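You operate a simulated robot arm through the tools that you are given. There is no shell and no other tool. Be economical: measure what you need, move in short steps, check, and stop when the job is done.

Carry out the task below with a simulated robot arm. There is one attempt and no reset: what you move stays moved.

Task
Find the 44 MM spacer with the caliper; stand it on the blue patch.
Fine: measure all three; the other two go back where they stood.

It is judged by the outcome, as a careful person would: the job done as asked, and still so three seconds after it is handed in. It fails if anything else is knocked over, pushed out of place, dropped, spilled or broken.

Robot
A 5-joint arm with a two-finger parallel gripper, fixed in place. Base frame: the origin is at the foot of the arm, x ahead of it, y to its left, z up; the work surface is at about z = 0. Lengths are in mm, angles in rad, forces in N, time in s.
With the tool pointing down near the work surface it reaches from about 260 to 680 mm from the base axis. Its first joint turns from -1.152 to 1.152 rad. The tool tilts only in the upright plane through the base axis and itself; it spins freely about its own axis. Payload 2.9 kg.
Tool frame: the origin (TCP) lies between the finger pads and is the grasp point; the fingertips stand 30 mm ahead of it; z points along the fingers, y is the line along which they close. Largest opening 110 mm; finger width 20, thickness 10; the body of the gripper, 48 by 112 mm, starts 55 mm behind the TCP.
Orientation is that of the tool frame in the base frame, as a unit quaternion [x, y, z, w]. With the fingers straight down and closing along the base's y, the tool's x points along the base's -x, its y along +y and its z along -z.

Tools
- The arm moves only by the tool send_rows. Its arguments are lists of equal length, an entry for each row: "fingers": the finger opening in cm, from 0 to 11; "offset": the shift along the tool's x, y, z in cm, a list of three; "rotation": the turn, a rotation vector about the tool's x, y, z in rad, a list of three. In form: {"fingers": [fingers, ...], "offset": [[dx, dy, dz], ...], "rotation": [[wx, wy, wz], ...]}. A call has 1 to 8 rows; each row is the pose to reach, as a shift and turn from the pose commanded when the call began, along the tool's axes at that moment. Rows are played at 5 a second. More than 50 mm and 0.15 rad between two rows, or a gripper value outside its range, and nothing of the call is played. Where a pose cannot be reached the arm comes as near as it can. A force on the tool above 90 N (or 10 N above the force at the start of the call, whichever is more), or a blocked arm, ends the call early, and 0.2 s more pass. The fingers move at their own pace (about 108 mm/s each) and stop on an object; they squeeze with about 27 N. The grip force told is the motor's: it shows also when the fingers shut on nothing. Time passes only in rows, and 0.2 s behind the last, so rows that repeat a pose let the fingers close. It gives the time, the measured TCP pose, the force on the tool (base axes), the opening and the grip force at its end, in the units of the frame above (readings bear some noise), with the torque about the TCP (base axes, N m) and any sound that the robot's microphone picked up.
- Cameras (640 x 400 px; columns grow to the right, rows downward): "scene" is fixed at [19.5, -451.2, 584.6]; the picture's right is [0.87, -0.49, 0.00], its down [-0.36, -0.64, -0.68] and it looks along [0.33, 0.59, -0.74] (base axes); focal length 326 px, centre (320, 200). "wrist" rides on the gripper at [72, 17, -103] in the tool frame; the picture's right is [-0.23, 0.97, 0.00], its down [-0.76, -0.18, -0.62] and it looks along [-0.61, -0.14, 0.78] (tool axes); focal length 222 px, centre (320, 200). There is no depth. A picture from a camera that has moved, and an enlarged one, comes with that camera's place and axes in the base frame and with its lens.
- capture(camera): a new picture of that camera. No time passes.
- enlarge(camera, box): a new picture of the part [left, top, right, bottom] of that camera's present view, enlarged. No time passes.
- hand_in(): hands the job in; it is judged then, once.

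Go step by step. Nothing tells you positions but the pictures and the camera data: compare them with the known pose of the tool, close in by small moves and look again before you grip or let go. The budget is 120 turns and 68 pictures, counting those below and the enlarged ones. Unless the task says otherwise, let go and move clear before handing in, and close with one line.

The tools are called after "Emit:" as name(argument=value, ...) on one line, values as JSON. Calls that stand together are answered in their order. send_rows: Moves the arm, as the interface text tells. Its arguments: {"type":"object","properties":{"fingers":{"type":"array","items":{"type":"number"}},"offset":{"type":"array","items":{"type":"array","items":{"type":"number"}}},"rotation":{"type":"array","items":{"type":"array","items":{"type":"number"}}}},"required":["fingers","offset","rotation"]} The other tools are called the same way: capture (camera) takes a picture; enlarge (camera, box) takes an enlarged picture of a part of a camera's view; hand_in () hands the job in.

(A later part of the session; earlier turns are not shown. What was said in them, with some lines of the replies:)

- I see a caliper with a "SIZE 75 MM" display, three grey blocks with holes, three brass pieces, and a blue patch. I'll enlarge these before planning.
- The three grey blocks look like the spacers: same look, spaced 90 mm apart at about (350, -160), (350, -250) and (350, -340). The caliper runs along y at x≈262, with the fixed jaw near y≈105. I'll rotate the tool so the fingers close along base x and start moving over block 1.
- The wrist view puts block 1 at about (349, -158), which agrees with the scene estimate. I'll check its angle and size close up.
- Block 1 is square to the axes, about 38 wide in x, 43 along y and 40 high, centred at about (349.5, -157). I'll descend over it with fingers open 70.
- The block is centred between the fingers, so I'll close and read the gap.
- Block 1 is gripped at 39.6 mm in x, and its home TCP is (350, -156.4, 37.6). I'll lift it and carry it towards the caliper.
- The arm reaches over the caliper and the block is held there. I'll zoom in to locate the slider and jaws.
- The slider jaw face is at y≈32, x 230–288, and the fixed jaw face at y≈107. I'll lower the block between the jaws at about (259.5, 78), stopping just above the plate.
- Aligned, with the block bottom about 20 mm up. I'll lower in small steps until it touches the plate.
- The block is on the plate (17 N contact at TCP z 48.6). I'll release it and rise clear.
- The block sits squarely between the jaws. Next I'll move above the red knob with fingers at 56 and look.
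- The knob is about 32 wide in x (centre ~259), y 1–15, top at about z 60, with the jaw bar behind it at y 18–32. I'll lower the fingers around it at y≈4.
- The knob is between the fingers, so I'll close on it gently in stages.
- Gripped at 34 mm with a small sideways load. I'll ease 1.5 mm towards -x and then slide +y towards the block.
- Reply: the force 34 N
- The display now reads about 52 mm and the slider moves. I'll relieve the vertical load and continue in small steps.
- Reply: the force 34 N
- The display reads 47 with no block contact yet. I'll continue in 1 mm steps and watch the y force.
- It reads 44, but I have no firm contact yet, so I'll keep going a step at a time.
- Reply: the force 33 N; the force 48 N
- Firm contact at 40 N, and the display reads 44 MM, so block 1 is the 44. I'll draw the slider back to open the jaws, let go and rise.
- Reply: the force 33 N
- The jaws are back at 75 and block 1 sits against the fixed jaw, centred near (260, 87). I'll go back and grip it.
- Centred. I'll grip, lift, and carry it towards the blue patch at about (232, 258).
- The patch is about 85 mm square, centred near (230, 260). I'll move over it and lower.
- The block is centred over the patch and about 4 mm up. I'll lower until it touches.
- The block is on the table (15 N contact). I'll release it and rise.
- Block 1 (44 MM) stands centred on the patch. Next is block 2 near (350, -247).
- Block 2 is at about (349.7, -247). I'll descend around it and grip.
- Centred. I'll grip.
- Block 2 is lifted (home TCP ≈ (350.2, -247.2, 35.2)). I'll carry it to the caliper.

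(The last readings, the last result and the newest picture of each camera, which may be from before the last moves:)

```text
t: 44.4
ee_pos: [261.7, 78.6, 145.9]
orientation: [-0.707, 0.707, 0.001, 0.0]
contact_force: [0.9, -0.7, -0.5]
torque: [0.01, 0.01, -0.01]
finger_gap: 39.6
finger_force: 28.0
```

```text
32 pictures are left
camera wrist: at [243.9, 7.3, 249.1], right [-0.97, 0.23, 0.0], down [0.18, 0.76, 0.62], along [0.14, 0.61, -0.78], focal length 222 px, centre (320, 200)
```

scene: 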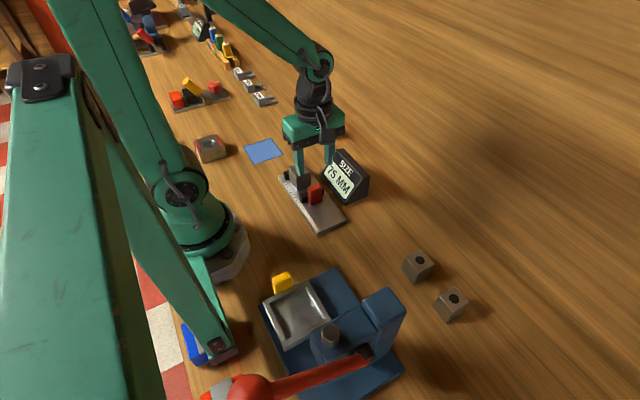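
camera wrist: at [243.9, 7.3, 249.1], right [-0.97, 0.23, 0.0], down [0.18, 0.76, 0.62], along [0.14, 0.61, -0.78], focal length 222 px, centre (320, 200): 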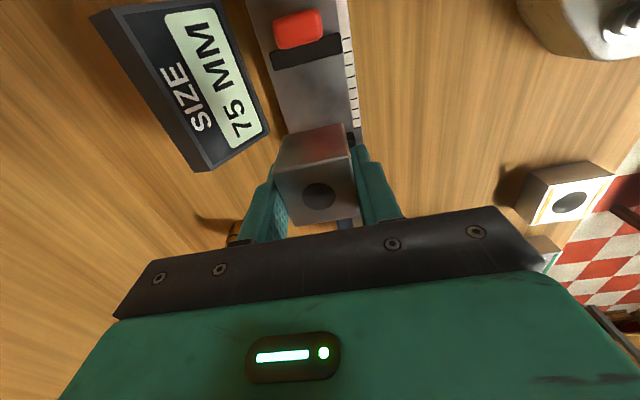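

TCP is about (260.9, 79.3), clear of both jaws. I'll lower to the plate.

Emit:
send_rows(fingers=[3, 3, 3, 3, 3, 3], offset=[[0, 0.05, 3], [0, 0.05, 6], [0, 0.05, 8.5], [0, 0.05, 9.3], [0, 0.05, 9.6], [0, 0.05, 9.8]], rotation=[[0, 0, 0], [0, 0, 0], [0, 0, 0], [0, 0, 0], [0, 0, 0], [0, 0, 0]])

Emit:
send_rows(fingers=[3, 3, 3], offset=[[0, 0, 0.05], [0, 0, 0.1], [0, 0, 0.15]], rotation=[[0, 0, 0], [0, 0, 0], [0, 0, 0]])

```text
t: 45.8
ee_pos: [260.5, 79.4, 47.9]
orientation: [-0.707, 0.707, 0.0, 0.0]
contact_force: [0.4, -0.5, -0.7]
torque: [0.02, 0.02, -0.03]
finger_gap: 39.6
finger_force: 27.1
```

```text
t: 46.6
ee_pos: [261.1, 79.6, 48.7]
orientation: [-0.707, 0.708, -0.001, 0.001]
contact_force: [1.1, -4.0, 10.2]
torque: [-0.16, 0.13, 0.01]
finger_gap: 39.8
finger_force: 26.7
```

Block 2 is touching the plate. I'll release, rise, and shift back above the knob.

Emit:
send_rows(fingers=[3, 5.6, 5.6, 5.6, 5.6, 5.6, 5.6], offset=[[0, 0, -0.05], [0, 0, -0.05], [0, 0, -0.05], [0, 0, -1], [0, 0, -3], [0, 0, -6], [0, 0, -8]], rotation=[[0, 0, 0], [0, 0, 0], [0, 0, 0], [0, 0, 0], [0, 0, 0], [0, 0, 0], [0, 0, 0]])

Emit:
send_rows(fingers=[5.6, 5.6, 5.6, 5.6], offset=[[2.5, 0.05, 0], [5, 0.05, 0], [7.4, 0.05, 0], [7.4, 0.05, 0]], rotation=[[0, 0, 0], [0, 0, 0], [0, 0, 0], [0, 0, 0]])

Emit:
enlarge(camera="wrist", box=[220, 50, 420, 210])

```text
t: 48.2
ee_pos: [259.1, 79.1, 128.3]
orientation: [0.707, -0.707, 0.0, 0.001]
contact_force: [0.0, 0.2, 0.6]
torque: [0.02, -0.03, 0.02]
finger_gap: 56.1
finger_force: 0.1
```

```text
t: 49.2
ee_pos: [260.3, 5.1, 126.5]
orientation: [-0.707, 0.707, 0.0, 0.0]
contact_force: [0.3, 0.6, 0.2]
torque: [0.0, 0.01, -0.01]
finger_gap: 55.9
finger_force: 0.1
```

```text
2.50 times, centred on (320, 130) of wrist
camera zoom: at [243.3, -67.5, 229.5], right [-0.97, 0.23, 0.0], down [0.18, 0.76, 0.62], along [0.14, 0.61, -0.78], focal length 555 px, centre (320, 375)
```

zoom: 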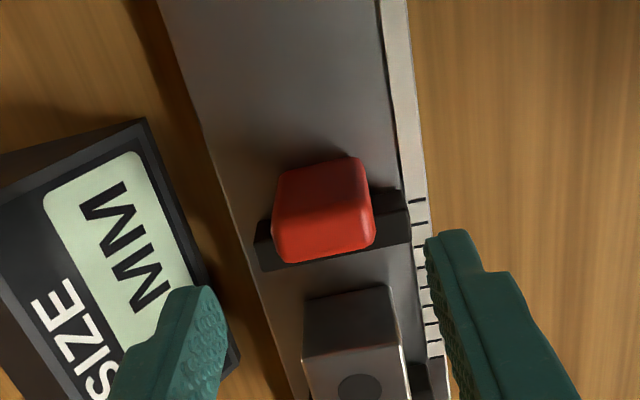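

I'm positioned above the knob. I'll descend, shifted 1 mm to -x to remove the earlier side load, and grip.

Emit:
send_rows(fingers=[5.6, 5.6, 5.6, 5.6, 4, 3.2, 2.6, 2.6], offset=[[0, 0.1, 3], [0, 0.1, 5.5], [0, 0.1, 7.9], [0, 0.1, 7.9], [0, 0.1, 7.9], [0, 0.1, 7.9], [0, 0.1, 7.9], [0, 0.1, 7.9]], rotation=[[0, 0, 0], [0, 0, 0], [0, 0, 0], [0, 0, 0], [0, 0, 0], [0, 0, 0], [0, 0, 0], [0, 0, 0]])

Emit:
send_rows(fingers=[2.6, 2.6, 2.6, 2.6, 2.6, 2.6], offset=[[0, 0, 0], [-0.5, 0, 0], [-1, 0, 0], [-1.5, 0, 0], [-2, 0, 0], [-2.4, 0, 0]], rotation=[[0, 0, 0], [0, 0, 0], [0, 0, 0], [0, 0, 0], [0, 0, 0], [0, 0, 0]])

Emit:
enlarge(camera="scene", box=[270, 120, 380, 220])

```text
t: 51.0
ee_pos: [258.7, 6.6, 46.5]
orientation: [-0.707, 0.707, 0.0, 0.0]
contact_force: [10.7, 0.5, -21.9]
torque: [-0.02, 0.26, -0.02]
finger_gap: 33.8
finger_force: 45.1
```

```text
t: 52.4
ee_pos: [259.8, 30.4, 48.4]
orientation: [-0.707, 0.708, -0.002, 0.001]
contact_force: [23.3, -1.4, -16.3]
torque: [-0.03, 1.18, -0.01]
finger_gap: 33.9
finger_force: 45.4
```

```text
4.00 times, centred on (325, 170) of scene
camera zoom: at [19.6, -451.2, 584.6], right [0.87, -0.49, 0.0], down [-0.36, -0.64, -0.68], along [0.33, 0.59, -0.74], focal length 1302 px, centre (300, 320)
```

zoom: 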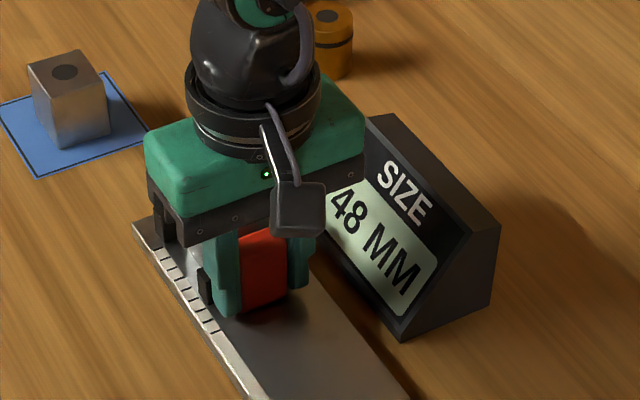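

It reads 48 with no contact. I'll continue slowly.

Emit:
send_rows(fingers=[2.6, 2.6, 2.6, 2.6], offset=[[-0.1, -0.05, 0.05], [-0.2, -0.05, 0.05], [-0.3, -0.05, 0.05], [-0.3, -0.05, 0.05]], rotation=[[0, 0, 0], [0, 0, 0], [0, 0, 0], [0, 0, 0]])

Emit:
send_rows(fingers=[2.6, 2.6, 2.6], offset=[[-0.1, 0, 0], [-0.15, 0, 0], [-0.15, 0, 0]], rotation=[[0, 0, 0], [0, 0, 0], [0, 0, 0]])

```text
t: 53.4
ee_pos: [259.8, 32.5, 47.6]
orientation: [0.708, -0.707, 0.0, 0.0]
contact_force: [8.0, -0.1, 32.5]
torque: [0.03, 0.98, -0.06]
finger_gap: 33.9
finger_force: 45.4
```

```text
t: 54.2
ee_pos: [260.1, 35.3, 48.4]
orientation: [0.707, -0.707, 0.001, -0.001]
contact_force: [10.5, 0.1, 28.7]
torque: [-0.04, 1.11, -0.06]
finger_gap: 33.6
finger_force: 44.6
```

Emit:
send_rows(fingers=[2.6, 2.6, 2.6], offset=[[-0.1, 0, -0.05], [-0.15, 0, -0.05], [-0.15, 0, -0.05]], rotation=[[0, 0, 0], [0, 0, 0], [0, 0, 0]])

Emit:
send_rows(fingers=[2.6, 2.6, 2.6], offset=[[-0.1, 0, 0], [-0.15, 0, 0], [-0.15, 0, 0]], rotation=[[0, 0, 0], [0, 0, 0], [0, 0, 0]])

Emit:
enlarge(camera="scene", box=[270, 120, 380, 220])

```text
t: 55.0
ee_pos: [259.7, 36.1, 47.8]
orientation: [-0.707, 0.707, -0.001, 0.001]
contact_force: [29.9, -1.5, -28.9]
torque: [-0.34, 1.28, 0.03]
finger_gap: 33.9
finger_force: 45.0
```

```text
t: 55.8
ee_pos: [259.9, 37.0, 48.5]
orientation: [-0.707, 0.707, -0.001, 0.001]
contact_force: [28.9, -1.3, -32.9]
torque: [-0.1, 1.31, -0.07]
finger_gap: 33.7
finger_force: 45.0
```

```text
4.00 times, centred on (325, 170) of scene
camera zoom: at [19.6, -451.2, 584.6], right [0.87, -0.49, 0.0], down [-0.36, -0.64, -0.68], along [0.33, 0.59, -0.74], focal length 1302 px, centre (300, 320)
```

zoom: 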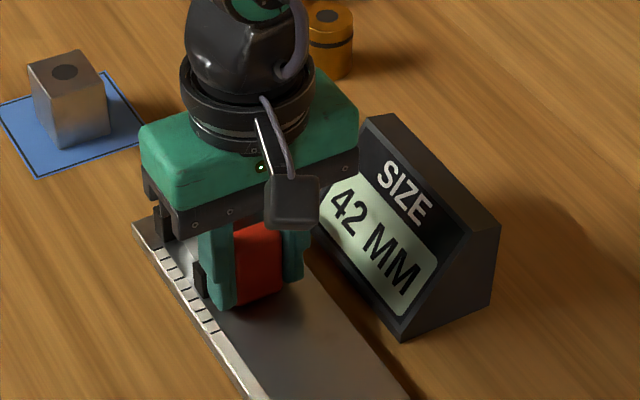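

It reads 42 and still moves freely, so this block is under 44. I'll continue to contact.

Emit:
send_rows(fingers=[2.6, 2.6, 2.6], offset=[[-0.1, -0.07, 0.03], [-0.15, -0.07, 0.03], [-0.15, -0.07, 0.03]], rotation=[[0, 0, 0], [0, 0, 0], [0, 0, 0]])

Emit:
send_rows(fingers=[2.6, 2.6, 2.6], offset=[[-0.1, 0, 0], [-0.15, 0, 0], [-0.15, 0, 0]], rotation=[[0, 0, 0], [0, 0, 0], [0, 0, 0]])

Emit:
enlarge(camera="scene", box=[270, 120, 380, 220])

```text
t: 56.6
ee_pos: [259.2, 38.3, 48.0]
orientation: [0.707, -0.707, 0.0, 0.0]
contact_force: [0.3, -0.6, 31.9]
torque: [0.41, 0.03, -0.11]
finger_gap: 33.9
finger_force: 45.1
```

```text
t: 57.4
ee_pos: [260.4, 39.5, 47.0]
orientation: [-0.707, 0.708, 0.0, -0.001]
contact_force: [13.5, -30.1, 14.2]
torque: [-0.05, 0.63, 0.16]
finger_gap: 34.1
finger_force: 44.9
```

```text
4.00 times, centred on (325, 170) of scene
camera zoom: at [19.5, -451.2, 584.6], right [0.87, -0.49, 0.0], down [-0.36, -0.64, -0.68], along [0.33, 0.59, -0.74], focal length 1302 px, centre (300, 320)
```

zoom: 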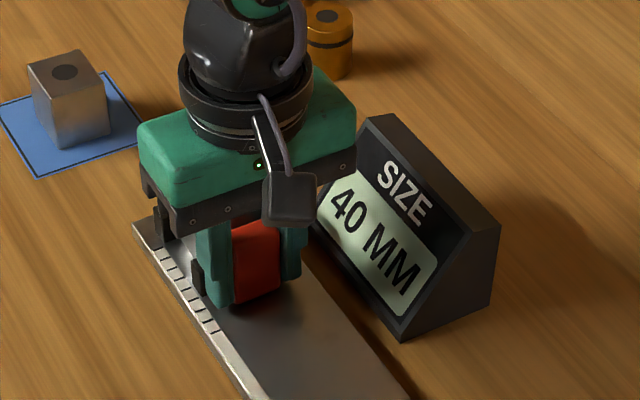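

Contact at 30 N, so block 2 reads 40 MM. I'll retract the slider, release and rise.

Emit:
send_rows(fingers=[2.6, 2.6, 2.6, 2.6, 2.6, 2.6, 2.6], offset=[[0.2, 0, 0], [0.7, 0, 0], [1.3, 0, 0], [1.9, 0, 0], [2.5, 0, 0], [3.1, 0, 0], [3.4, 0, 0]], rotation=[[0, 0, 0], [0, 0, 0], [0, 0, 0], [0, 0, 0], [0, 0, 0], [0, 0, 0], [0, 0, 0]])

Emit:
send_rows(fingers=[5.6, 5.6, 5.6, 5.6, 5.6, 5.6, 5.6], offset=[[0, 0, 0], [0, 0, 0], [0, 0, -1], [0, 0, -3], [0, 0, -6], [0, 0, -9], [0, 0, -10]], rotation=[[0, 0, 0], [0, 0, 0], [0, 0, 0], [0, 0, 0], [0, 0, 0], [0, 0, 0], [0, 0, 0]])

Emit:
enlarge(camera="wrist", box=[200, 40, 440, 240])

```text
t: 59.0
ee_pos: [258.5, 5.4, 47.3]
orientation: [-0.707, 0.707, -0.001, 0.0]
contact_force: [22.2, 1.7, -13.5]
torque: [-0.12, 1.02, 0.17]
finger_gap: 33.8
finger_force: 45.1
```

```text
t: 60.6
ee_pos: [258.4, 5.4, 147.2]
orientation: [0.707, -0.707, -0.001, 0.0]
contact_force: [0.1, 0.3, 0.0]
torque: [-0.03, 0.01, -0.02]
finger_gap: 55.7
finger_force: 0.2
```

```text
2.00 times, centred on (320, 140) of wrist
camera zoom: at [241.1, -66.7, 250.8], right [-0.97, 0.23, 0.0], down [0.18, 0.76, 0.62], along [0.14, 0.61, -0.78], focal length 444 px, centre (320, 320)
```

zoom: 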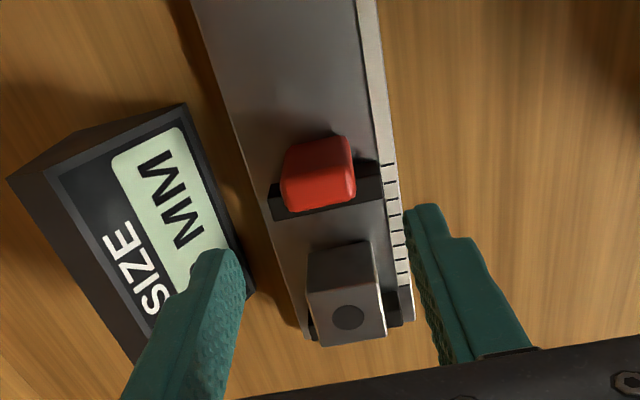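

Block 2 sits against the fixed jaw, centred near (260.5, 88.5). I'll go and pick it up.

Emit:
send_rows(fingers=[5.6, 5.6, 5.6, 5.6, 5.6, 5.6, 5.6], offset=[[-2.8, -0.2, 0], [-5.6, -0.2, 0], [-8.32, -0.2, 0], [-8.32, -0.2, 3], [-8.32, -0.2, 6], [-8.32, -0.2, 9], [-8.32, -0.2, 10]], rotation=[[0, 0, 0], [0, 0, 0], [0, 0, 0], [0, 0, 0], [0, 0, 0], [0, 0, 0], [0, 0, 0]])

Emit:
capture(camera="wrist")

```text
t: 62.2
ee_pos: [260.4, 89.1, 47.5]
orientation: [-0.707, 0.707, 0.0, 0.001]
contact_force: [-0.7, 0.1, 0.1]
torque: [0.0, -0.03, -0.02]
finger_gap: 56.0
finger_force: 0.0
```

```text
26 pictures are left
camera wrist: at [243.8, 17.3, 149.7], right [-0.97, 0.23, 0.0], down [0.18, 0.76, 0.62], along [0.14, 0.61, -0.78], focal length 222 px, centre (320, 200)
```

wrist: 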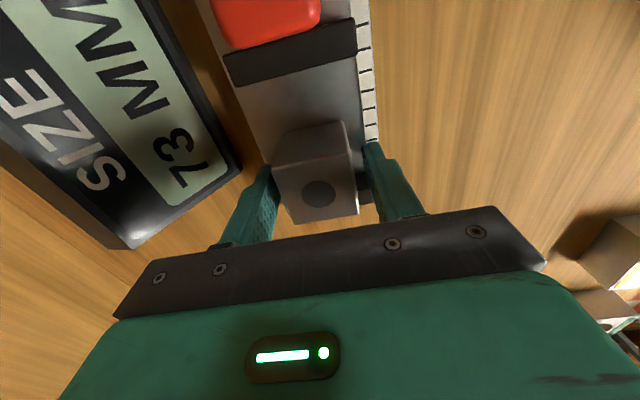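

Good alignment. I'll grip, lift, and carry it back to its home spot.

Emit:
send_rows(fingers=[4.5, 3, 3, 3, 3, 3, 3, 3], offset=[[0, 0, 0], [0, 0, 0], [0, 0, 0], [0, 0, -1], [0, 0, -3], [0, 0, -6], [0, 0, -9], [0, 0, -12]], rotation=[[0, 0, 0], [0, 0, 0], [0, 0, 0], [0, 0, 0], [0, 0, 0], [0, 0, 0], [0, 0, 0], [0, 0, 0]])

Emit:
send_rows(fingers=[3, 3, 3, 3, 3, 3, 3, 3], offset=[[4.1, -1.1, 0], [8.2, -2.2, 0], [12.3, -3.3, 0], [16.4, -4.4, 0], [20.5, -5.5, 0], [24.6, -6.6, 0], [28.7, -7.8, 0], [33, -9, 0]], rotation=[[0, 0, 0], [0, 0, 0], [0, 0, 0], [0, 0, 0], [0, 0, 0], [0, 0, 0], [0, 0, 0], [0, 0, 0]])

Emit:
capture(camera="wrist")

```text
t: 64.0
ee_pos: [264.3, 89.4, 167.0]
orientation: [0.707, -0.707, -0.001, 0.001]
contact_force: [-0.1, -0.7, -1.6]
torque: [-0.01, 0.0, -0.02]
finger_gap: 39.4
finger_force: 27.1
```

```text
t: 65.8
ee_pos: [352.2, -239.8, 168.3]
orientation: [0.708, -0.707, 0.001, 0.0]
contact_force: [0.2, 0.0, -0.7]
torque: [0.02, -0.01, 0.04]
finger_gap: 39.7
finger_force: 27.1
```

```text
25 pictures are left
camera wrist: at [334.0, -312.9, 271.5], right [-0.97, 0.23, 0.0], down [0.18, 0.76, 0.62], along [0.14, 0.61, -0.78], focal length 222 px, centre (320, 200)
```

wrist: 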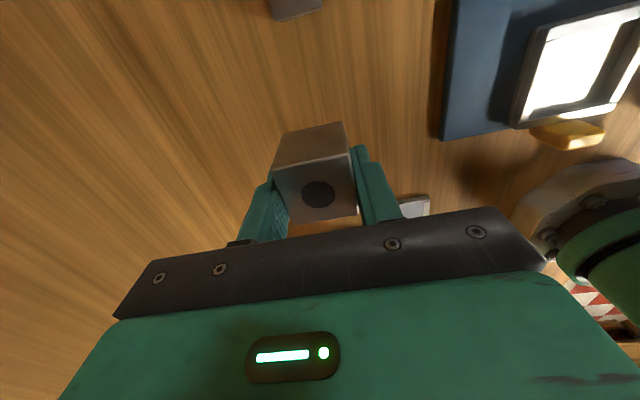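

TCP is at about (351, -240.9, 168.5). I'll adjust to (350.2, -246) and lower to just above the table.

Emit:
send_rows(fingers=[3, 3, 3, 3, 3, 3], offset=[[0.5, 0.08, 3], [0.5, 0.08, 6.5], [0.5, 0.08, 10], [0.5, 0.08, 12.5], [0.5, 0.08, 12.9], [0.5, 0.08, 13]], rotation=[[0, 0, 0], [0, 0, 0], [0, 0, 0], [0, 0, 0], [0, 0, 0], [0, 0, 0]])

Emit:
send_rows(fingers=[3, 3, 3, 3], offset=[[0, 0, 0.1], [0, 0, 0.15], [0, 0, 0.2], [0, 0, 0.25]], rotation=[[0, 0, 0], [0, 0, 0], [0, 0, 0], [0, 0, 0]])

```text
t: 67.2
ee_pos: [350.5, -246.4, 37.0]
orientation: [-0.707, 0.707, 0.0, 0.001]
contact_force: [-0.5, 0.2, -2.2]
torque: [-0.03, 0.02, 0.0]
finger_gap: 39.6
finger_force: 27.6
```

```text
t: 68.2
ee_pos: [349.4, -245.5, 36.5]
orientation: [-0.707, 0.707, 0.0, 0.0]
contact_force: [-0.2, -0.5, -0.8]
torque: [-0.03, -0.01, 0.02]
finger_gap: 39.6
finger_force: 27.3
```

Emit:
send_rows(fingers=[3, 3, 3], offset=[[0, 0, 0.05], [0, 0, 0.1], [0, 0, 0.15]], rotation=[[0, 0, 0], [0, 0, 0], [0, 0, 0]])

```text
t: 69.0
ee_pos: [351.5, -245.8, 33.4]
orientation: [0.707, -0.707, 0.001, 0.0]
contact_force: [-7.3, -1.7, 18.1]
torque: [-0.03, 0.19, 0.01]
finger_gap: 39.6
finger_force: 27.3
```

Block 2 is back on the table at its home. I'll release, rise, and move to block 3.

Emit:
send_rows(fingers=[3, 6, 7, 7, 7, 7, 7, 7], offset=[[0, 0, -0.05], [0, 0, -0.05], [0, 0, -0.05], [0, 0, -1], [0, 0, -4], [0, 0, -8], [0, 0, -12], [0, 0, -16]], rotation=[[0, 0, 0], [0, 0, 0], [0, 0, 0], [0, 0, 0], [0, 0, 0], [0, 0, 0], [0, 0, 0], [0, 0, 0]])

Emit:
send_rows(fingers=[7, 7, 7, 7], offset=[[3, 0, 0], [6, 0, 0], [9.1, 0, 0], [9.1, 0, 0]], rotation=[[0, 0, 0], [0, 0, 0], [0, 0, 0], [0, 0, 0]])

Emit:
enlarge(camera="wrist", box=[240, 50, 400, 150])

Emit:
capture(camera="scene")

```text
t: 70.8
ee_pos: [352.0, -245.2, 194.1]
orientation: [-0.707, 0.707, 0.0, 0.0]
contact_force: [-1.0, 0.8, -0.1]
torque: [0.0, -0.02, -0.01]
finger_gap: 70.0
finger_force: 0.0
```

```text
t: 71.8
ee_pos: [351.3, -337.0, 193.9]
orientation: [-0.707, 0.708, 0.0, 0.001]
contact_force: [0.6, -0.2, 0.2]
torque: [-0.02, 0.05, -0.01]
finger_gap: 69.8
finger_force: 0.0
```

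```text
4.00 times, centred on (320, 100) of wrist
camera zoom: at [333.9, -408.7, 296.3], right [-0.97, 0.23, 0.0], down [0.18, 0.76, 0.62], along [0.14, 0.61, -0.78], focal length 888 px, centre (320, 600)
```

zoom: 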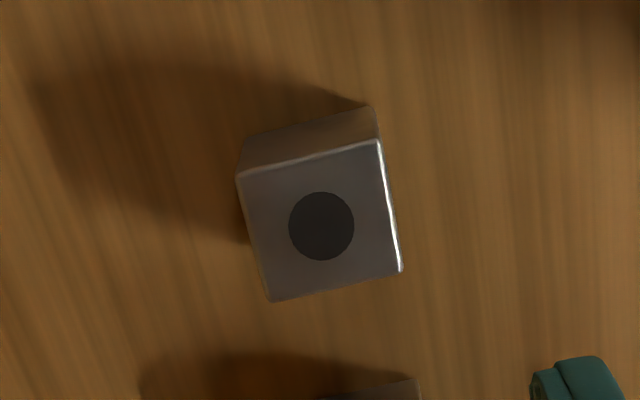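

```text
23 pictures are left
```

scene: 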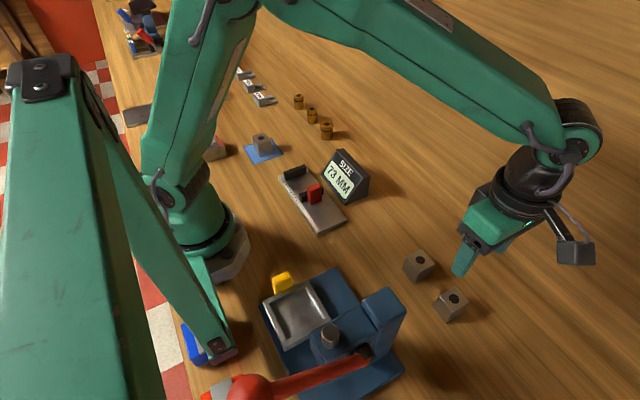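

Block 3 is at about (350, -337), directly below. I'll descend.

Emit:
send_rows(fingers=[7, 7, 7, 7, 7, 7], offset=[[0, 0.09, 3.5], [0, 0.09, 7], [0, 0.09, 10.5], [0, 0.09, 13.5], [0, 0.09, 15.3], [0, 0.09, 15.8]], rotation=[[0, 0, 0], [0, 0, 0], [0, 0, 0], [0, 0, 0], [0, 0, 0], [0, 0, 0]])

Emit:
capture(camera="wrist")

```text
t: 73.2
ee_pos: [350.9, -336.0, 34.0]
orientation: [-0.707, 0.707, 0.001, 0.0]
contact_force: [-0.1, -0.3, 0.1]
torque: [0.01, 0.01, -0.03]
finger_gap: 70.2
finger_force: 0.1
```

```text
22 pictures are left
camera wrist: at [332.5, -408.2, 137.8], right [-0.97, 0.23, 0.0], down [0.18, 0.76, 0.62], along [0.14, 0.61, -0.78], focal length 222 px, centre (320, 200)
```

wrist: 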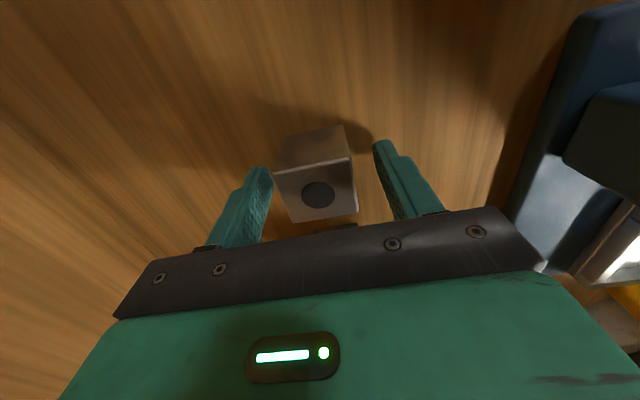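

Centred. Home TCP for block 3 is about (350, -336.2, 34.8); I'll grip and lift.

Emit:
send_rows(fingers=[4.5, 3, 3, 3], offset=[[0, 0, 0], [0, 0, 0], [0, 0, 0], [0, 0, 0]], rotation=[[0, 0, 0], [0, 0, 0], [0, 0, 0], [0, 0, 0]])

Emit:
send_rows(fingers=[3, 3, 3, 3, 3], offset=[[0, 0, -1], [0, 0, -4], [0, 0, -8], [0, 0, -12], [0, 0, -13]], rotation=[[0, 0, 0], [0, 0, 0], [0, 0, 0], [0, 0, 0], [0, 0, 0]])

Emit:
send_rows(fingers=[3, 3, 3, 3, 3, 3, 3, 3], offset=[[-4, 0.9, 0], [-8, 1.8, 0], [-12, 2.7, 0], [-16, 3.6, 0], [-20, 4.5, 0], [-24, 5.4, 0], [-28, 6.3, 0], [-31, 7, 0]], rotation=[[0, 0, 0], [0, 0, 0], [0, 0, 0], [0, 0, 0], [0, 0, 0], [0, 0, 0], [0, 0, 0], [0, 0, 0]])

Emit:
send_rows(fingers=[3, 3, 3, 3, 3], offset=[[-3.5, 0.9, 0], [-7, 1.7, 0], [-10.4, 2, 0], [-10.4, 2, 1], [-10.4, 2, 2]], rotation=[[0, 0, 0], [0, 0, 0], [0, 0, 0], [0, 0, 0], [0, 0, 0]])

Emit:
capture(camera="wrist")

```text
t: 74.2
ee_pos: [350.3, -334.5, 34.7]
orientation: [0.707, -0.707, 0.0, 0.0]
contact_force: [-0.2, -0.4, -0.4]
torque: [0.01, 0.04, 0.0]
finger_gap: 39.5
finger_force: 26.9
```

```text
t: 75.4
ee_pos: [349.5, -335.6, 166.2]
orientation: [-0.707, 0.707, 0.0, 0.0]
contact_force: [-0.2, -0.4, -1.3]
torque: [0.02, 0.0, -0.02]
finger_gap: 39.8
finger_force: 27.3
```

```text
t: 77.2
ee_pos: [278.6, -28.5, 165.9]
orientation: [0.707, -0.707, 0.0, -0.001]
contact_force: [0.4, -0.4, -1.2]
torque: [0.01, 0.03, 0.01]
finger_gap: 39.5
finger_force: 26.8
```

```text
t: 78.4
ee_pos: [260.3, 77.1, 145.2]
orientation: [-0.707, 0.707, 0.0, 0.0]
contact_force: [0.4, -0.4, -1.2]
torque: [0.01, -0.01, 0.03]
finger_gap: 39.5
finger_force: 27.2
```

```text
21 pictures are left
camera wrist: at [242.1, 5.0, 248.2], right [-0.97, 0.23, 0.0], down [0.18, 0.76, 0.62], along [0.14, 0.61, -0.78], focal length 222 px, centre (320, 200)
```

wrist: 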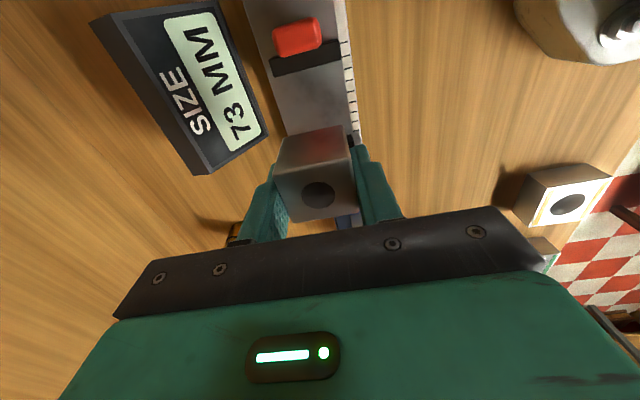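

TCP is about (259, 77), fine. I'll lower block 3 to the plate.

Emit:
send_rows(fingers=[3, 3, 3, 3, 3, 3], offset=[[-0.2, -0.1, 3], [-0.2, -0.1, 6], [-0.2, -0.1, 8.5], [-0.2, -0.1, 9.3], [-0.2, -0.1, 9.6], [-0.2, -0.1, 9.8]], rotation=[[0, 0, 0], [0, 0, 0], [0, 0, 0], [0, 0, 0], [0, 0, 0], [0, 0, 0]])

Emit:
send_rows(fingers=[3, 3, 3], offset=[[0, 0, 0.05], [0, 0, 0.1], [0, 0, 0.15]], rotation=[[0, 0, 0], [0, 0, 0], [0, 0, 0]])

```text
t: 79.8
ee_pos: [261.6, 79.8, 47.5]
orientation: [0.707, -0.707, 0.0, 0.0]
contact_force: [0.1, -0.1, -0.7]
torque: [-0.01, -0.01, 0.01]
finger_gap: 39.6
finger_force: 27.4
```

```text
t: 80.6
ee_pos: [261.0, 80.2, 45.8]
orientation: [-0.707, 0.707, 0.0, 0.0]
contact_force: [-4.2, -4.1, 16.8]
torque: [-0.08, 0.06, 0.02]
finger_gap: 39.6
finger_force: 26.8
```

Block 3 is on the plate. I'll release, rise, and go back to the knob, which is now 2 mm further along.

Emit:
send_rows(fingers=[3, 5.6, 5.6, 5.6, 5.6, 5.6, 5.6], offset=[[0, 0, -0.05], [0, 0, -0.05], [0, 0, -0.05], [0, 0, -1], [0, 0, -3], [0, 0, -6], [0, 0, -8]], rotation=[[0, 0, 0], [0, 0, 0], [0, 0, 0], [0, 0, 0], [0, 0, 0], [0, 0, 0], [0, 0, 0]])

Emit:
send_rows(fingers=[5.6, 5.6, 5.6, 5.6], offset=[[2.5, 0.05, 0], [5, 0.05, 0], [7.4, 0.05, 0], [7.4, 0.05, 0]], rotation=[[0, 0, 0], [0, 0, 0], [0, 0, 0], [0, 0, 0]])

Emit:
enlarge(camera="wrist", box=[220, 50, 420, 210])

```text
t: 82.2
ee_pos: [260.4, 79.8, 127.5]
orientation: [-0.707, 0.707, 0.0, 0.0]
contact_force: [-1.1, 0.1, -0.3]
torque: [0.02, 0.01, 0.03]
finger_gap: 55.8
finger_force: 0.1
```

```text
t: 83.2
ee_pos: [261.1, 6.0, 126.8]
orientation: [-0.707, 0.707, 0.0, 0.0]
contact_force: [0.8, -0.6, -0.7]
torque: [0.0, 0.0, 0.0]
finger_gap: 56.0
finger_force: 0.0
```

```text
2.50 times, centred on (320, 130) of wrist
camera zoom: at [243.1, -65.9, 229.3], right [-0.97, 0.23, 0.0], down [0.18, 0.76, 0.62], along [0.14, 0.61, -0.78], focal length 555 px, centre (320, 375)
```

zoom: 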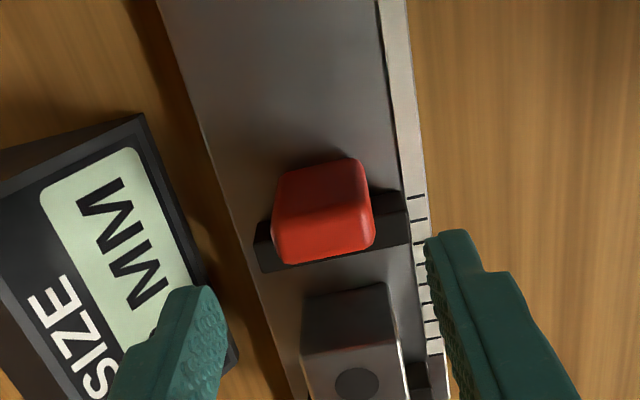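

Same view as before. I'll descend, grip the knob and slide towards the block.

Emit:
send_rows(fingers=[5.6, 5.6, 5.6, 5.6, 4, 3.2, 2.6, 2.6], offset=[[0, 0.05, 3], [0, 0.05, 5.5], [0, 0.05, 7.9], [0, 0.05, 7.9], [0, 0.05, 7.9], [0, 0.05, 7.9], [0, 0.05, 7.9], [0, 0.05, 7.9]], rotation=[[0, 0, 0], [0, 0, 0], [0, 0, 0], [0, 0, 0], [0, 0, 0], [0, 0, 0], [0, 0, 0], [0, 0, 0]])

Emit:
send_rows(fingers=[2.6, 2.6, 2.6, 2.6, 2.6, 2.6], offset=[[0, 0, 0], [-0.5, 0, 0], [-1, 0, 0], [-1.5, 0, 0], [-2, 0, 0], [-2.2, 0, 0]], rotation=[[0, 0, 0], [0, 0, 0], [0, 0, 0], [0, 0, 0], [0, 0, 0], [0, 0, 0]])

Emit:
send_rows(fingers=[2.6, 2.6, 2.6, 2.6], offset=[[-0.1, 0, 0], [-0.2, 0, 0], [-0.3, 0, 0], [-0.3, 0, 0]], rotation=[[0, 0, 0], [0, 0, 0], [0, 0, 0], [0, 0, 0]])

Emit:
enlarge(camera="scene", box=[270, 120, 380, 220])

```text
t: 85.0
ee_pos: [259.4, 6.0, 47.7]
orientation: [-0.707, 0.707, 0.0, -0.001]
contact_force: [9.0, 0.5, -20.4]
torque: [0.0, 0.17, -0.03]
finger_gap: 33.9
finger_force: 45.1
```

```text
t: 86.4
ee_pos: [260.8, 27.6, 48.4]
orientation: [0.708, -0.706, -0.001, 0.0]
contact_force: [6.1, -1.7, -19.9]
torque: [0.26, -0.43, -0.12]
finger_gap: 33.9
finger_force: 45.3
```

```text
t: 87.4
ee_pos: [259.3, 30.5, 48.3]
orientation: [-0.707, 0.707, -0.001, 0.001]
contact_force: [10.0, -1.1, -8.4]
torque: [-0.5, 0.87, -0.05]
finger_gap: 33.8
finger_force: 44.9
```

```text
4.00 times, centred on (325, 170) of scene
camera zoom: at [19.6, -451.2, 584.6], right [0.87, -0.49, 0.0], down [-0.36, -0.64, -0.68], along [0.33, 0.59, -0.74], focal length 1302 px, centre (300, 320)
```

zoom: 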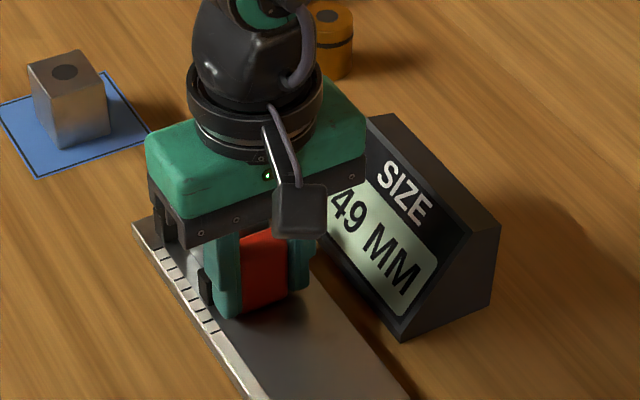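

It reads 49 with no contact. I'll continue in small steps.

Emit:
send_rows(fingers=[2.6, 2.6, 2.6, 2.6, 2.6], offset=[[-0.1, 0, 0], [-0.2, 0, 0], [-0.3, 0, 0], [-0.4, 0, 0], [-0.4, 0, 0]], rotation=[[0, 0, 0], [0, 0, 0], [0, 0, 0], [0, 0, 0], [0, 0, 0]])

Emit:
send_rows(fingers=[2.6, 2.6, 2.6], offset=[[-0.1, 0, 0], [-0.2, 0, 0], [-0.2, 0, 0]], rotation=[[0, 0, 0], [0, 0, 0], [0, 0, 0]])

```text
t: 88.6
ee_pos: [260.6, 34.6, 48.6]
orientation: [-0.707, 0.707, 0.0, 0.001]
contact_force: [4.1, -0.2, 16.6]
torque: [-0.04, 0.58, 0.01]
finger_gap: 34.1
finger_force: 44.5
```

```text
t: 89.4
ee_pos: [259.4, 35.7, 47.4]
orientation: [-0.707, 0.707, -0.001, 0.001]
contact_force: [9.1, -1.6, 9.0]
torque: [-0.45, 0.79, -0.04]
finger_gap: 33.7
finger_force: 44.9
```

Emit:
send_rows(fingers=[2.6, 2.6, 2.6], offset=[[-0.1, 0, 0], [-0.15, 0, 0], [-0.15, 0, 0]], rotation=[[0, 0, 0], [0, 0, 0], [0, 0, 0]])

Emit:
send_rows(fingers=[2.6, 2.6, 2.6], offset=[[-0.1, 0, 0], [-0.15, 0, 0], [-0.15, 0, 0]], rotation=[[0, 0, 0], [0, 0, 0], [0, 0, 0]])

Emit:
enlarge(camera="scene", box=[270, 120, 380, 220])

```text
t: 90.2
ee_pos: [259.8, 36.8, 47.6]
orientation: [0.707, -0.707, 0.001, 0.0]
contact_force: [20.7, -0.5, -21.7]
torque: [0.05, 0.56, -0.07]
finger_gap: 33.8
finger_force: 45.1
```

```text
t: 91.0
ee_pos: [260.3, 40.1, 48.0]
orientation: [0.707, -0.707, 0.0, -0.001]
contact_force: [17.9, -1.4, -17.0]
torque: [0.12, 0.34, 0.01]
finger_gap: 33.6
finger_force: 45.0
```

```text
4.00 times, centred on (325, 170) of scene
camera zoom: at [19.6, -451.2, 584.6], right [0.87, -0.49, 0.0], down [-0.36, -0.64, -0.68], along [0.33, 0.59, -0.74], focal length 1302 px, centre (300, 320)
```

zoom: 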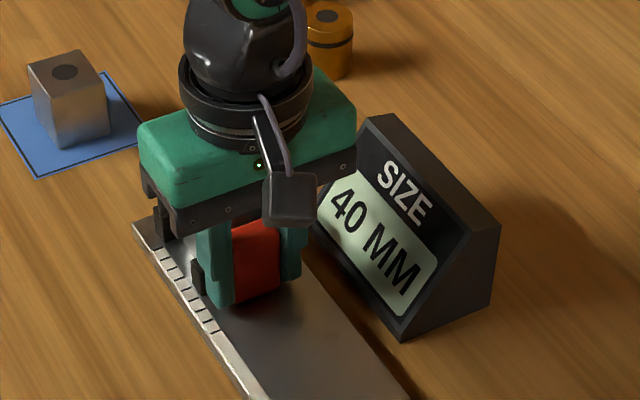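

It reads 40 and still moves freely. I'll continue to contact.

Emit:
send_rows(fingers=[2.6, 2.6, 2.6], offset=[[-0.1, 0, 0], [-0.15, 0, 0], [-0.15, 0, 0]], rotation=[[0, 0, 0], [0, 0, 0], [0, 0, 0]])

Emit:
send_rows(fingers=[2.6, 2.6, 2.6], offset=[[-0.1, 0, 0], [-0.15, 0, 0], [-0.15, 0, 0]], rotation=[[0, 0, 0], [0, 0, 0], [0, 0, 0]])

Emit:
enlarge(camera="scene", box=[270, 120, 380, 220])

```text
t: 91.8
ee_pos: [260.4, 40.7, 47.6]
orientation: [-0.707, 0.707, -0.001, 0.001]
contact_force: [20.6, 0.0, -7.1]
torque: [-0.3, 0.91, -0.03]
finger_gap: 33.8
finger_force: 45.1
```

```text
t: 92.6
ee_pos: [259.8, 44.1, 48.4]
orientation: [-0.707, 0.707, -0.001, 0.001]
contact_force: [10.4, -0.6, 16.1]
torque: [-0.08, 0.56, -0.18]
finger_gap: 33.7
finger_force: 45.3
```

```text
4.00 times, centred on (325, 170) of scene
camera zoom: at [19.5, -451.2, 584.6], right [0.87, -0.49, 0.0], down [-0.36, -0.64, -0.68], along [0.33, 0.59, -0.74], focal length 1302 px, centre (300, 320)
```

zoom: 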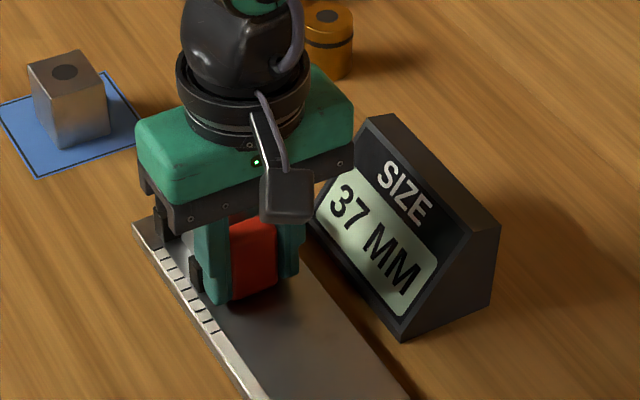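

Emit:
send_rows(fingers=[2.6, 2.6, 2.6], offset=[[-0.1, 0, 0], [-0.15, 0, 0], [-0.15, 0, 0]], rotation=[[0, 0, 0], [0, 0, 0], [0, 0, 0]])

Emit:
send_rows(fingers=[2.6, 2.6], offset=[[-0.1, 0, 0], [-0.1, 0, 0]], rotation=[[0, 0, 0], [0, 0, 0]])

Emit:
enlarge(camera="scene", box=[270, 120, 380, 220])

```text
t: 93.4
ee_pos: [261.9, 44.0, 47.0]
orientation: [-0.706, 0.708, 0.0, 0.0]
contact_force: [13.0, -25.6, 15.9]
torque: [-0.03, 0.36, 0.2]
finger_gap: 33.9
finger_force: 44.6
```

```text
t: 94.0
ee_pos: [258.7, 44.8, 47.8]
orientation: [-0.706, 0.708, 0.0, 0.0]
contact_force: [19.1, -32.3, 5.0]
torque: [-0.24, 0.39, 0.02]
finger_gap: 34.1
finger_force: 45.1
```

```text
4.00 times, centred on (325, 170) of scene
camera zoom: at [19.5, -451.2, 584.6], right [0.87, -0.49, 0.0], down [-0.36, -0.64, -0.68], along [0.33, 0.59, -0.74], focal length 1302 px, centre (300, 320)
```

zoom: 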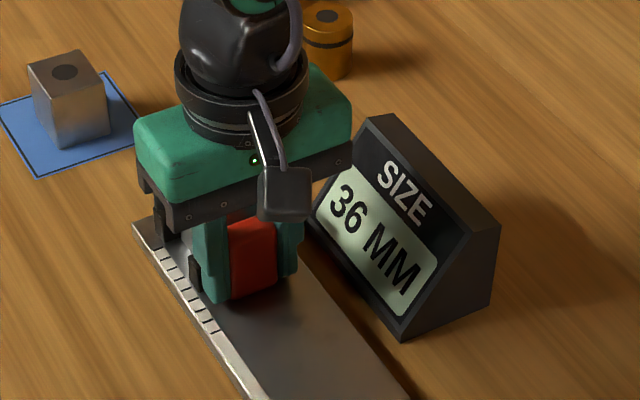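

Contact at 32 N, so block 3 reads 36 MM. The sizes are 44, 40 and 36, and the 44 is already on the patch. I'll retract the slider fully, release and rise.

Emit:
send_rows(fingers=[2.6, 2.6, 2.6, 2.6, 2.6, 2.6, 2.6, 2.6], offset=[[0.2, 0, 0], [0.8, 0, 0], [1.4, 0, 0], [2, 0, 0], [2.6, 0, 0], [3.2, 0, 0], [3.8, 0, 0], [4.05, 0, 0]], rotation=[[0, 0, 0], [0, 0, 0], [0, 0, 0], [0, 0, 0], [0, 0, 0], [0, 0, 0], [0, 0, 0], [0, 0, 0]])

Emit:
send_rows(fingers=[5.6, 5.6, 5.6, 5.6, 5.6, 5.6, 5.6], offset=[[0, 0, 0], [0, 0, 0], [0, 0, -1], [0, 0, -3], [0, 0, -6], [0, 0, -9], [0, 0, -10]], rotation=[[0, 0, 0], [0, 0, 0], [0, 0, 0], [0, 0, 0], [0, 0, 0], [0, 0, 0], [0, 0, 0]])

Emit:
capture(camera="wrist")

```text
t: 95.8
ee_pos: [258.9, 5.2, 47.4]
orientation: [0.708, -0.706, 0.0, 0.0]
contact_force: [20.4, 23.5, -21.8]
torque: [0.19, 0.71, -0.41]
finger_gap: 33.7
finger_force: 45.2
```

```text
t: 97.4
ee_pos: [261.4, 4.8, 148.0]
orientation: [-0.707, 0.707, 0.0, 0.001]
contact_force: [0.0, 0.5, 0.7]
torque: [0.0, 0.0, -0.01]
finger_gap: 56.0
finger_force: 0.0
```

```text
15 pictures are left
camera wrist: at [243.4, -67.8, 251.3], right [-0.97, 0.23, 0.0], down [0.18, 0.76, 0.62], along [0.14, 0.61, -0.78], focal length 222 px, centre (320, 200)
```

wrist: 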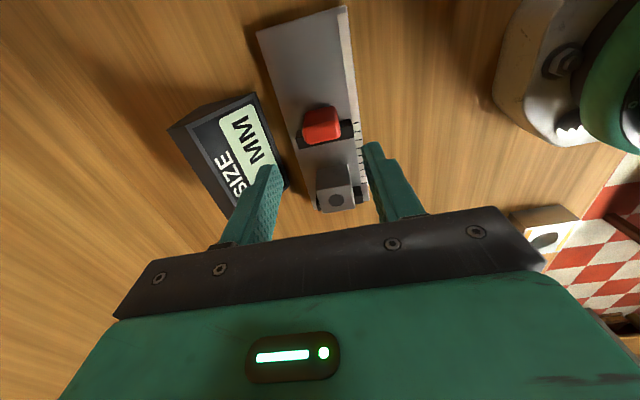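

Slider is back. Block 3 should be centred near (260.5, 90.8), so I'll go and pick it up.

Emit:
send_rows(fingers=[5.6, 5.6, 5.6, 5.6, 5.6, 5.6, 5.6], offset=[[-2.9, 0, 0], [-5.8, 0, 0], [-8.66, 0, 0], [-8.66, 0, 3], [-8.66, 0, 6], [-8.66, 0, 9], [-8.66, 0, 10.1]], rotation=[[0, 0, 0], [0, 0, 0], [0, 0, 0], [0, 0, 0], [0, 0, 0], [0, 0, 0], [0, 0, 0]])

Emit:
capture(camera="wrist")

```text
t: 99.0
ee_pos: [259.3, 90.0, 47.8]
orientation: [-0.707, 0.707, 0.0, 0.0]
contact_force: [-0.4, 0.5, 0.9]
torque: [0.0, 0.02, 0.03]
finger_gap: 56.1
finger_force: 0.3
```

```text
14 pictures are left
camera wrist: at [241.9, 18.6, 150.1], right [-0.97, 0.23, 0.0], down [0.18, 0.76, 0.62], along [0.14, 0.61, -0.78], focal length 222 px, centre (320, 200)
```

wrist: 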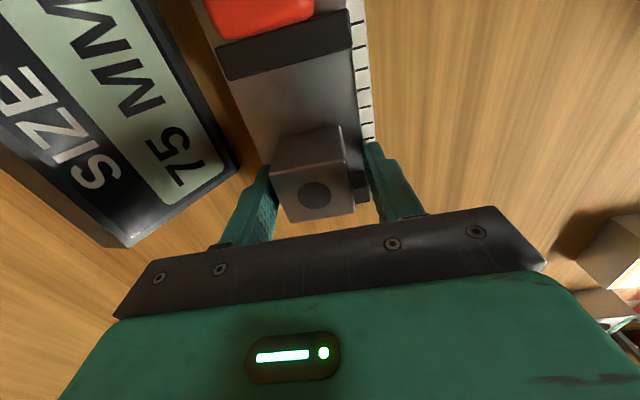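

The y alignment matches the original grip, and the display is back at 75. I'll shift 1.5 mm in x, grip and lift, then carry it home.

Emit:
send_rows(fingers=[5.6, 4.5, 3, 3, 3, 3, 3, 3], offset=[[0, -0.15, 0], [0, -0.15, 0], [0, -0.15, 0], [0, -0.15, 0], [0, -0.15, -1], [0, -0.15, -4], [0, -0.15, -8], [0, -0.15, -12]], rotation=[[0, 0, 0], [0, 0, 0], [0, 0, 0], [0, 0, 0], [0, 0, 0], [0, 0, 0], [0, 0, 0], [0, 0, 0]])

Emit:
send_rows(fingers=[3, 3, 3, 3, 3, 3, 3, 3], offset=[[4, -0.8, 0], [8, -1.6, 0], [12, -2.4, 0], [16, -3.2, 0], [20, -4, 0], [24, -5, 0], [28, -6, 0], [31, -7, 0]], rotation=[[0, 0, 0], [0, 0, 0], [0, 0, 0], [0, 0, 0], [0, 0, 0], [0, 0, 0], [0, 0, 0], [0, 0, 0]])

Emit:
send_rows(fingers=[3, 3, 3, 3], offset=[[4, -0.7, 0], [8, -1.4, 0], [11.5, -1.9, 0], [11.5, -1.9, 0]], rotation=[[0, 0, 0], [0, 0, 0], [0, 0, 0], [0, 0, 0]])

Emit:
capture(camera="wrist")

```text
t: 100.8
ee_pos: [259.2, 90.5, 166.9]
orientation: [-0.707, 0.707, 0.0, -0.001]
contact_force: [-0.3, 0.4, -0.8]
torque: [-0.01, 0.0, 0.01]
finger_gap: 39.7
finger_force: 26.7
```

```text
t: 102.6
ee_pos: [332.0, -219.4, 163.9]
orientation: [-0.707, 0.707, 0.0, 0.0]
contact_force: [0.6, 0.2, -0.1]
torque: [0.02, 0.01, 0.01]
finger_gap: 39.8
finger_force: 26.8
```

```text
t: 103.6
ee_pos: [349.3, -333.9, 167.0]
orientation: [-0.707, 0.707, 0.0, 0.0]
contact_force: [-0.7, -0.5, 0.0]
torque: [-0.01, 0.01, 0.01]
finger_gap: 39.7
finger_force: 26.9
```

```text
13 pictures are left
camera wrist: at [333.1, -406.6, 269.8], right [-0.97, 0.23, 0.0], down [0.18, 0.76, 0.62], along [0.14, 0.61, -0.78], focal length 222 px, centre (320, 200)
```

wrist: 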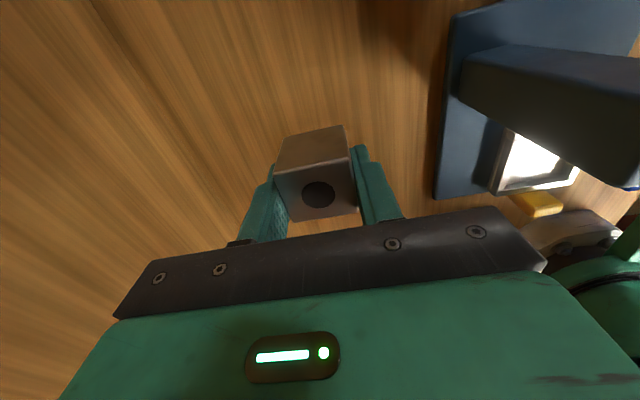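

TCP is about (350, -334.6, 166.8). I'll nudge 1.6 mm in -y, lower, then feel for contact.

Emit:
send_rows(fingers=[3, 3, 3, 3, 3, 3], offset=[[0.16, 0, 3], [0.16, 0, 6.5], [0.16, 0, 10], [0.16, 0, 12], [0.16, 0, 12.5], [0.16, 0, 12.8]], rotation=[[0, 0, 0], [0, 0, 0], [0, 0, 0], [0, 0, 0], [0, 0, 0], [0, 0, 0]])

Emit:
send_rows(fingers=[3, 3, 3, 3], offset=[[0, 0, 0.1], [0, 0, 0.15], [0, 0, 0.2], [0, 0, 0.25]], rotation=[[0, 0, 0], [0, 0, 0], [0, 0, 0], [0, 0, 0]])

```text
t: 105.0
ee_pos: [351.3, -334.8, 36.9]
orientation: [-0.707, 0.707, 0.0, 0.001]
contact_force: [0.2, 0.4, -1.3]
torque: [0.02, -0.03, -0.01]
finger_gap: 39.7
finger_force: 26.7
```

```text
t: 106.0
ee_pos: [350.2, -335.7, 35.4]
orientation: [-0.707, 0.707, 0.0, 0.0]
contact_force: [0.3, 0.3, -1.3]
torque: [0.03, 0.03, 0.0]
finger_gap: 39.2
finger_force: 27.2
```

Emit:
send_rows(fingers=[3, 3, 3], offset=[[0, 0, 0.05], [0, 0, 0.1], [0, 0, 0.15]], rotation=[[0, 0, 0], [0, 0, 0], [0, 0, 0]])

```text
t: 106.8
ee_pos: [351.3, -335.1, 34.0]
orientation: [-0.707, 0.707, 0.0, 0.001]
contact_force: [-0.9, 5.7, 13.0]
torque: [0.25, 0.13, 0.0]
finger_gap: 39.5
finger_force: 26.9
```

Block 3 is on the table at its home. I'll release and rise clear, then check the whole scene.

Emit:
send_rows(fingers=[3, 6, 7, 7, 7, 7, 7, 7], offset=[[0, 0, -0.05], [0, 0, -0.05], [0, 0, -0.05], [0, 0, -1], [0, 0, -4], [0, 0, -8], [0, 0, -12], [0, 0, -16]], rotation=[[0, 0, 0], [0, 0, 0], [0, 0, 0], [0, 0, 0], [0, 0, 0], [0, 0, 0], [0, 0, 0], [0, 0, 0]])

Emit:
capture(camera="scene")

Emit:
enlarge(camera="scene", box=[350, 200, 490, 330])

Emit:
enlarge(camera="scene", box=[230, 120, 390, 240])

```text
t: 108.6
ee_pos: [351.3, -336.0, 194.9]
orientation: [0.707, -0.707, 0.0, 0.0]
contact_force: [0.2, 0.1, 0.1]
torque: [0.01, -0.02, 0.02]
finger_gap: 69.8
finger_force: 0.1
```

```text
12 pictures are left
```

scene: 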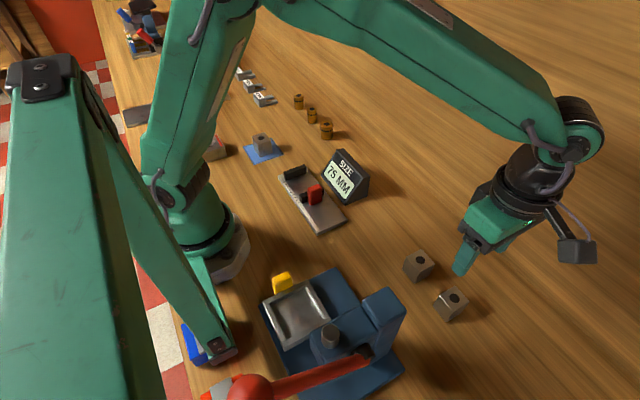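

```text
3.08 times, centred on (420, 265) of scene
camera zoom: at [19.5, -451.2, 584.6], right [0.87, -0.49, 0.0], down [-0.36, -0.64, -0.68], along [0.33, 0.59, -0.74], focal length 1002 px, centre (12, 0)
```

zoom: 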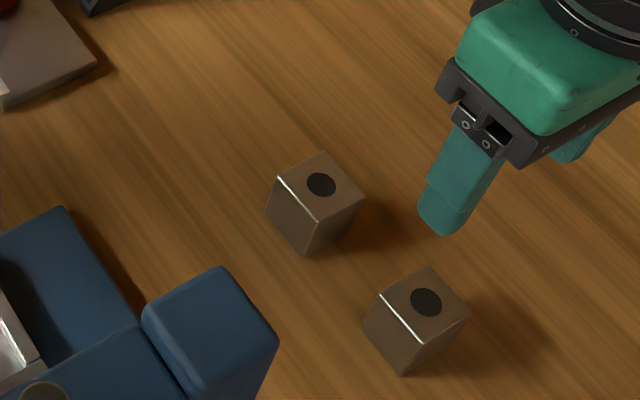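

```text
3.33 times, centred on (310, 180) of scene
camera zoom: at [19.5, -451.2, 584.6], right [0.87, -0.49, 0.0], down [-0.36, -0.64, -0.68], along [0.33, 0.59, -0.74], focal length 1085 px, centre (353, 267)
```

zoom: 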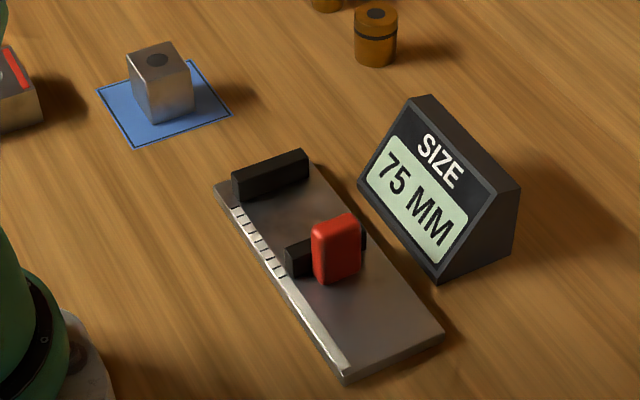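

The 44 MM spacer is standing on the patch. The 40 and 36 MM spacers match their original pixels to within about 1–2 mm, the caliper is back at 75, and the arm is clear, so I'll hand in.

Emit:
hand_in()

```text
The job is handed in.
```

I measured all three spacers with the caliper at 44, 40 and 36 MM; the 44 MM one stands on the blue patch, and the other two are back where they stood to within about 2 mm.
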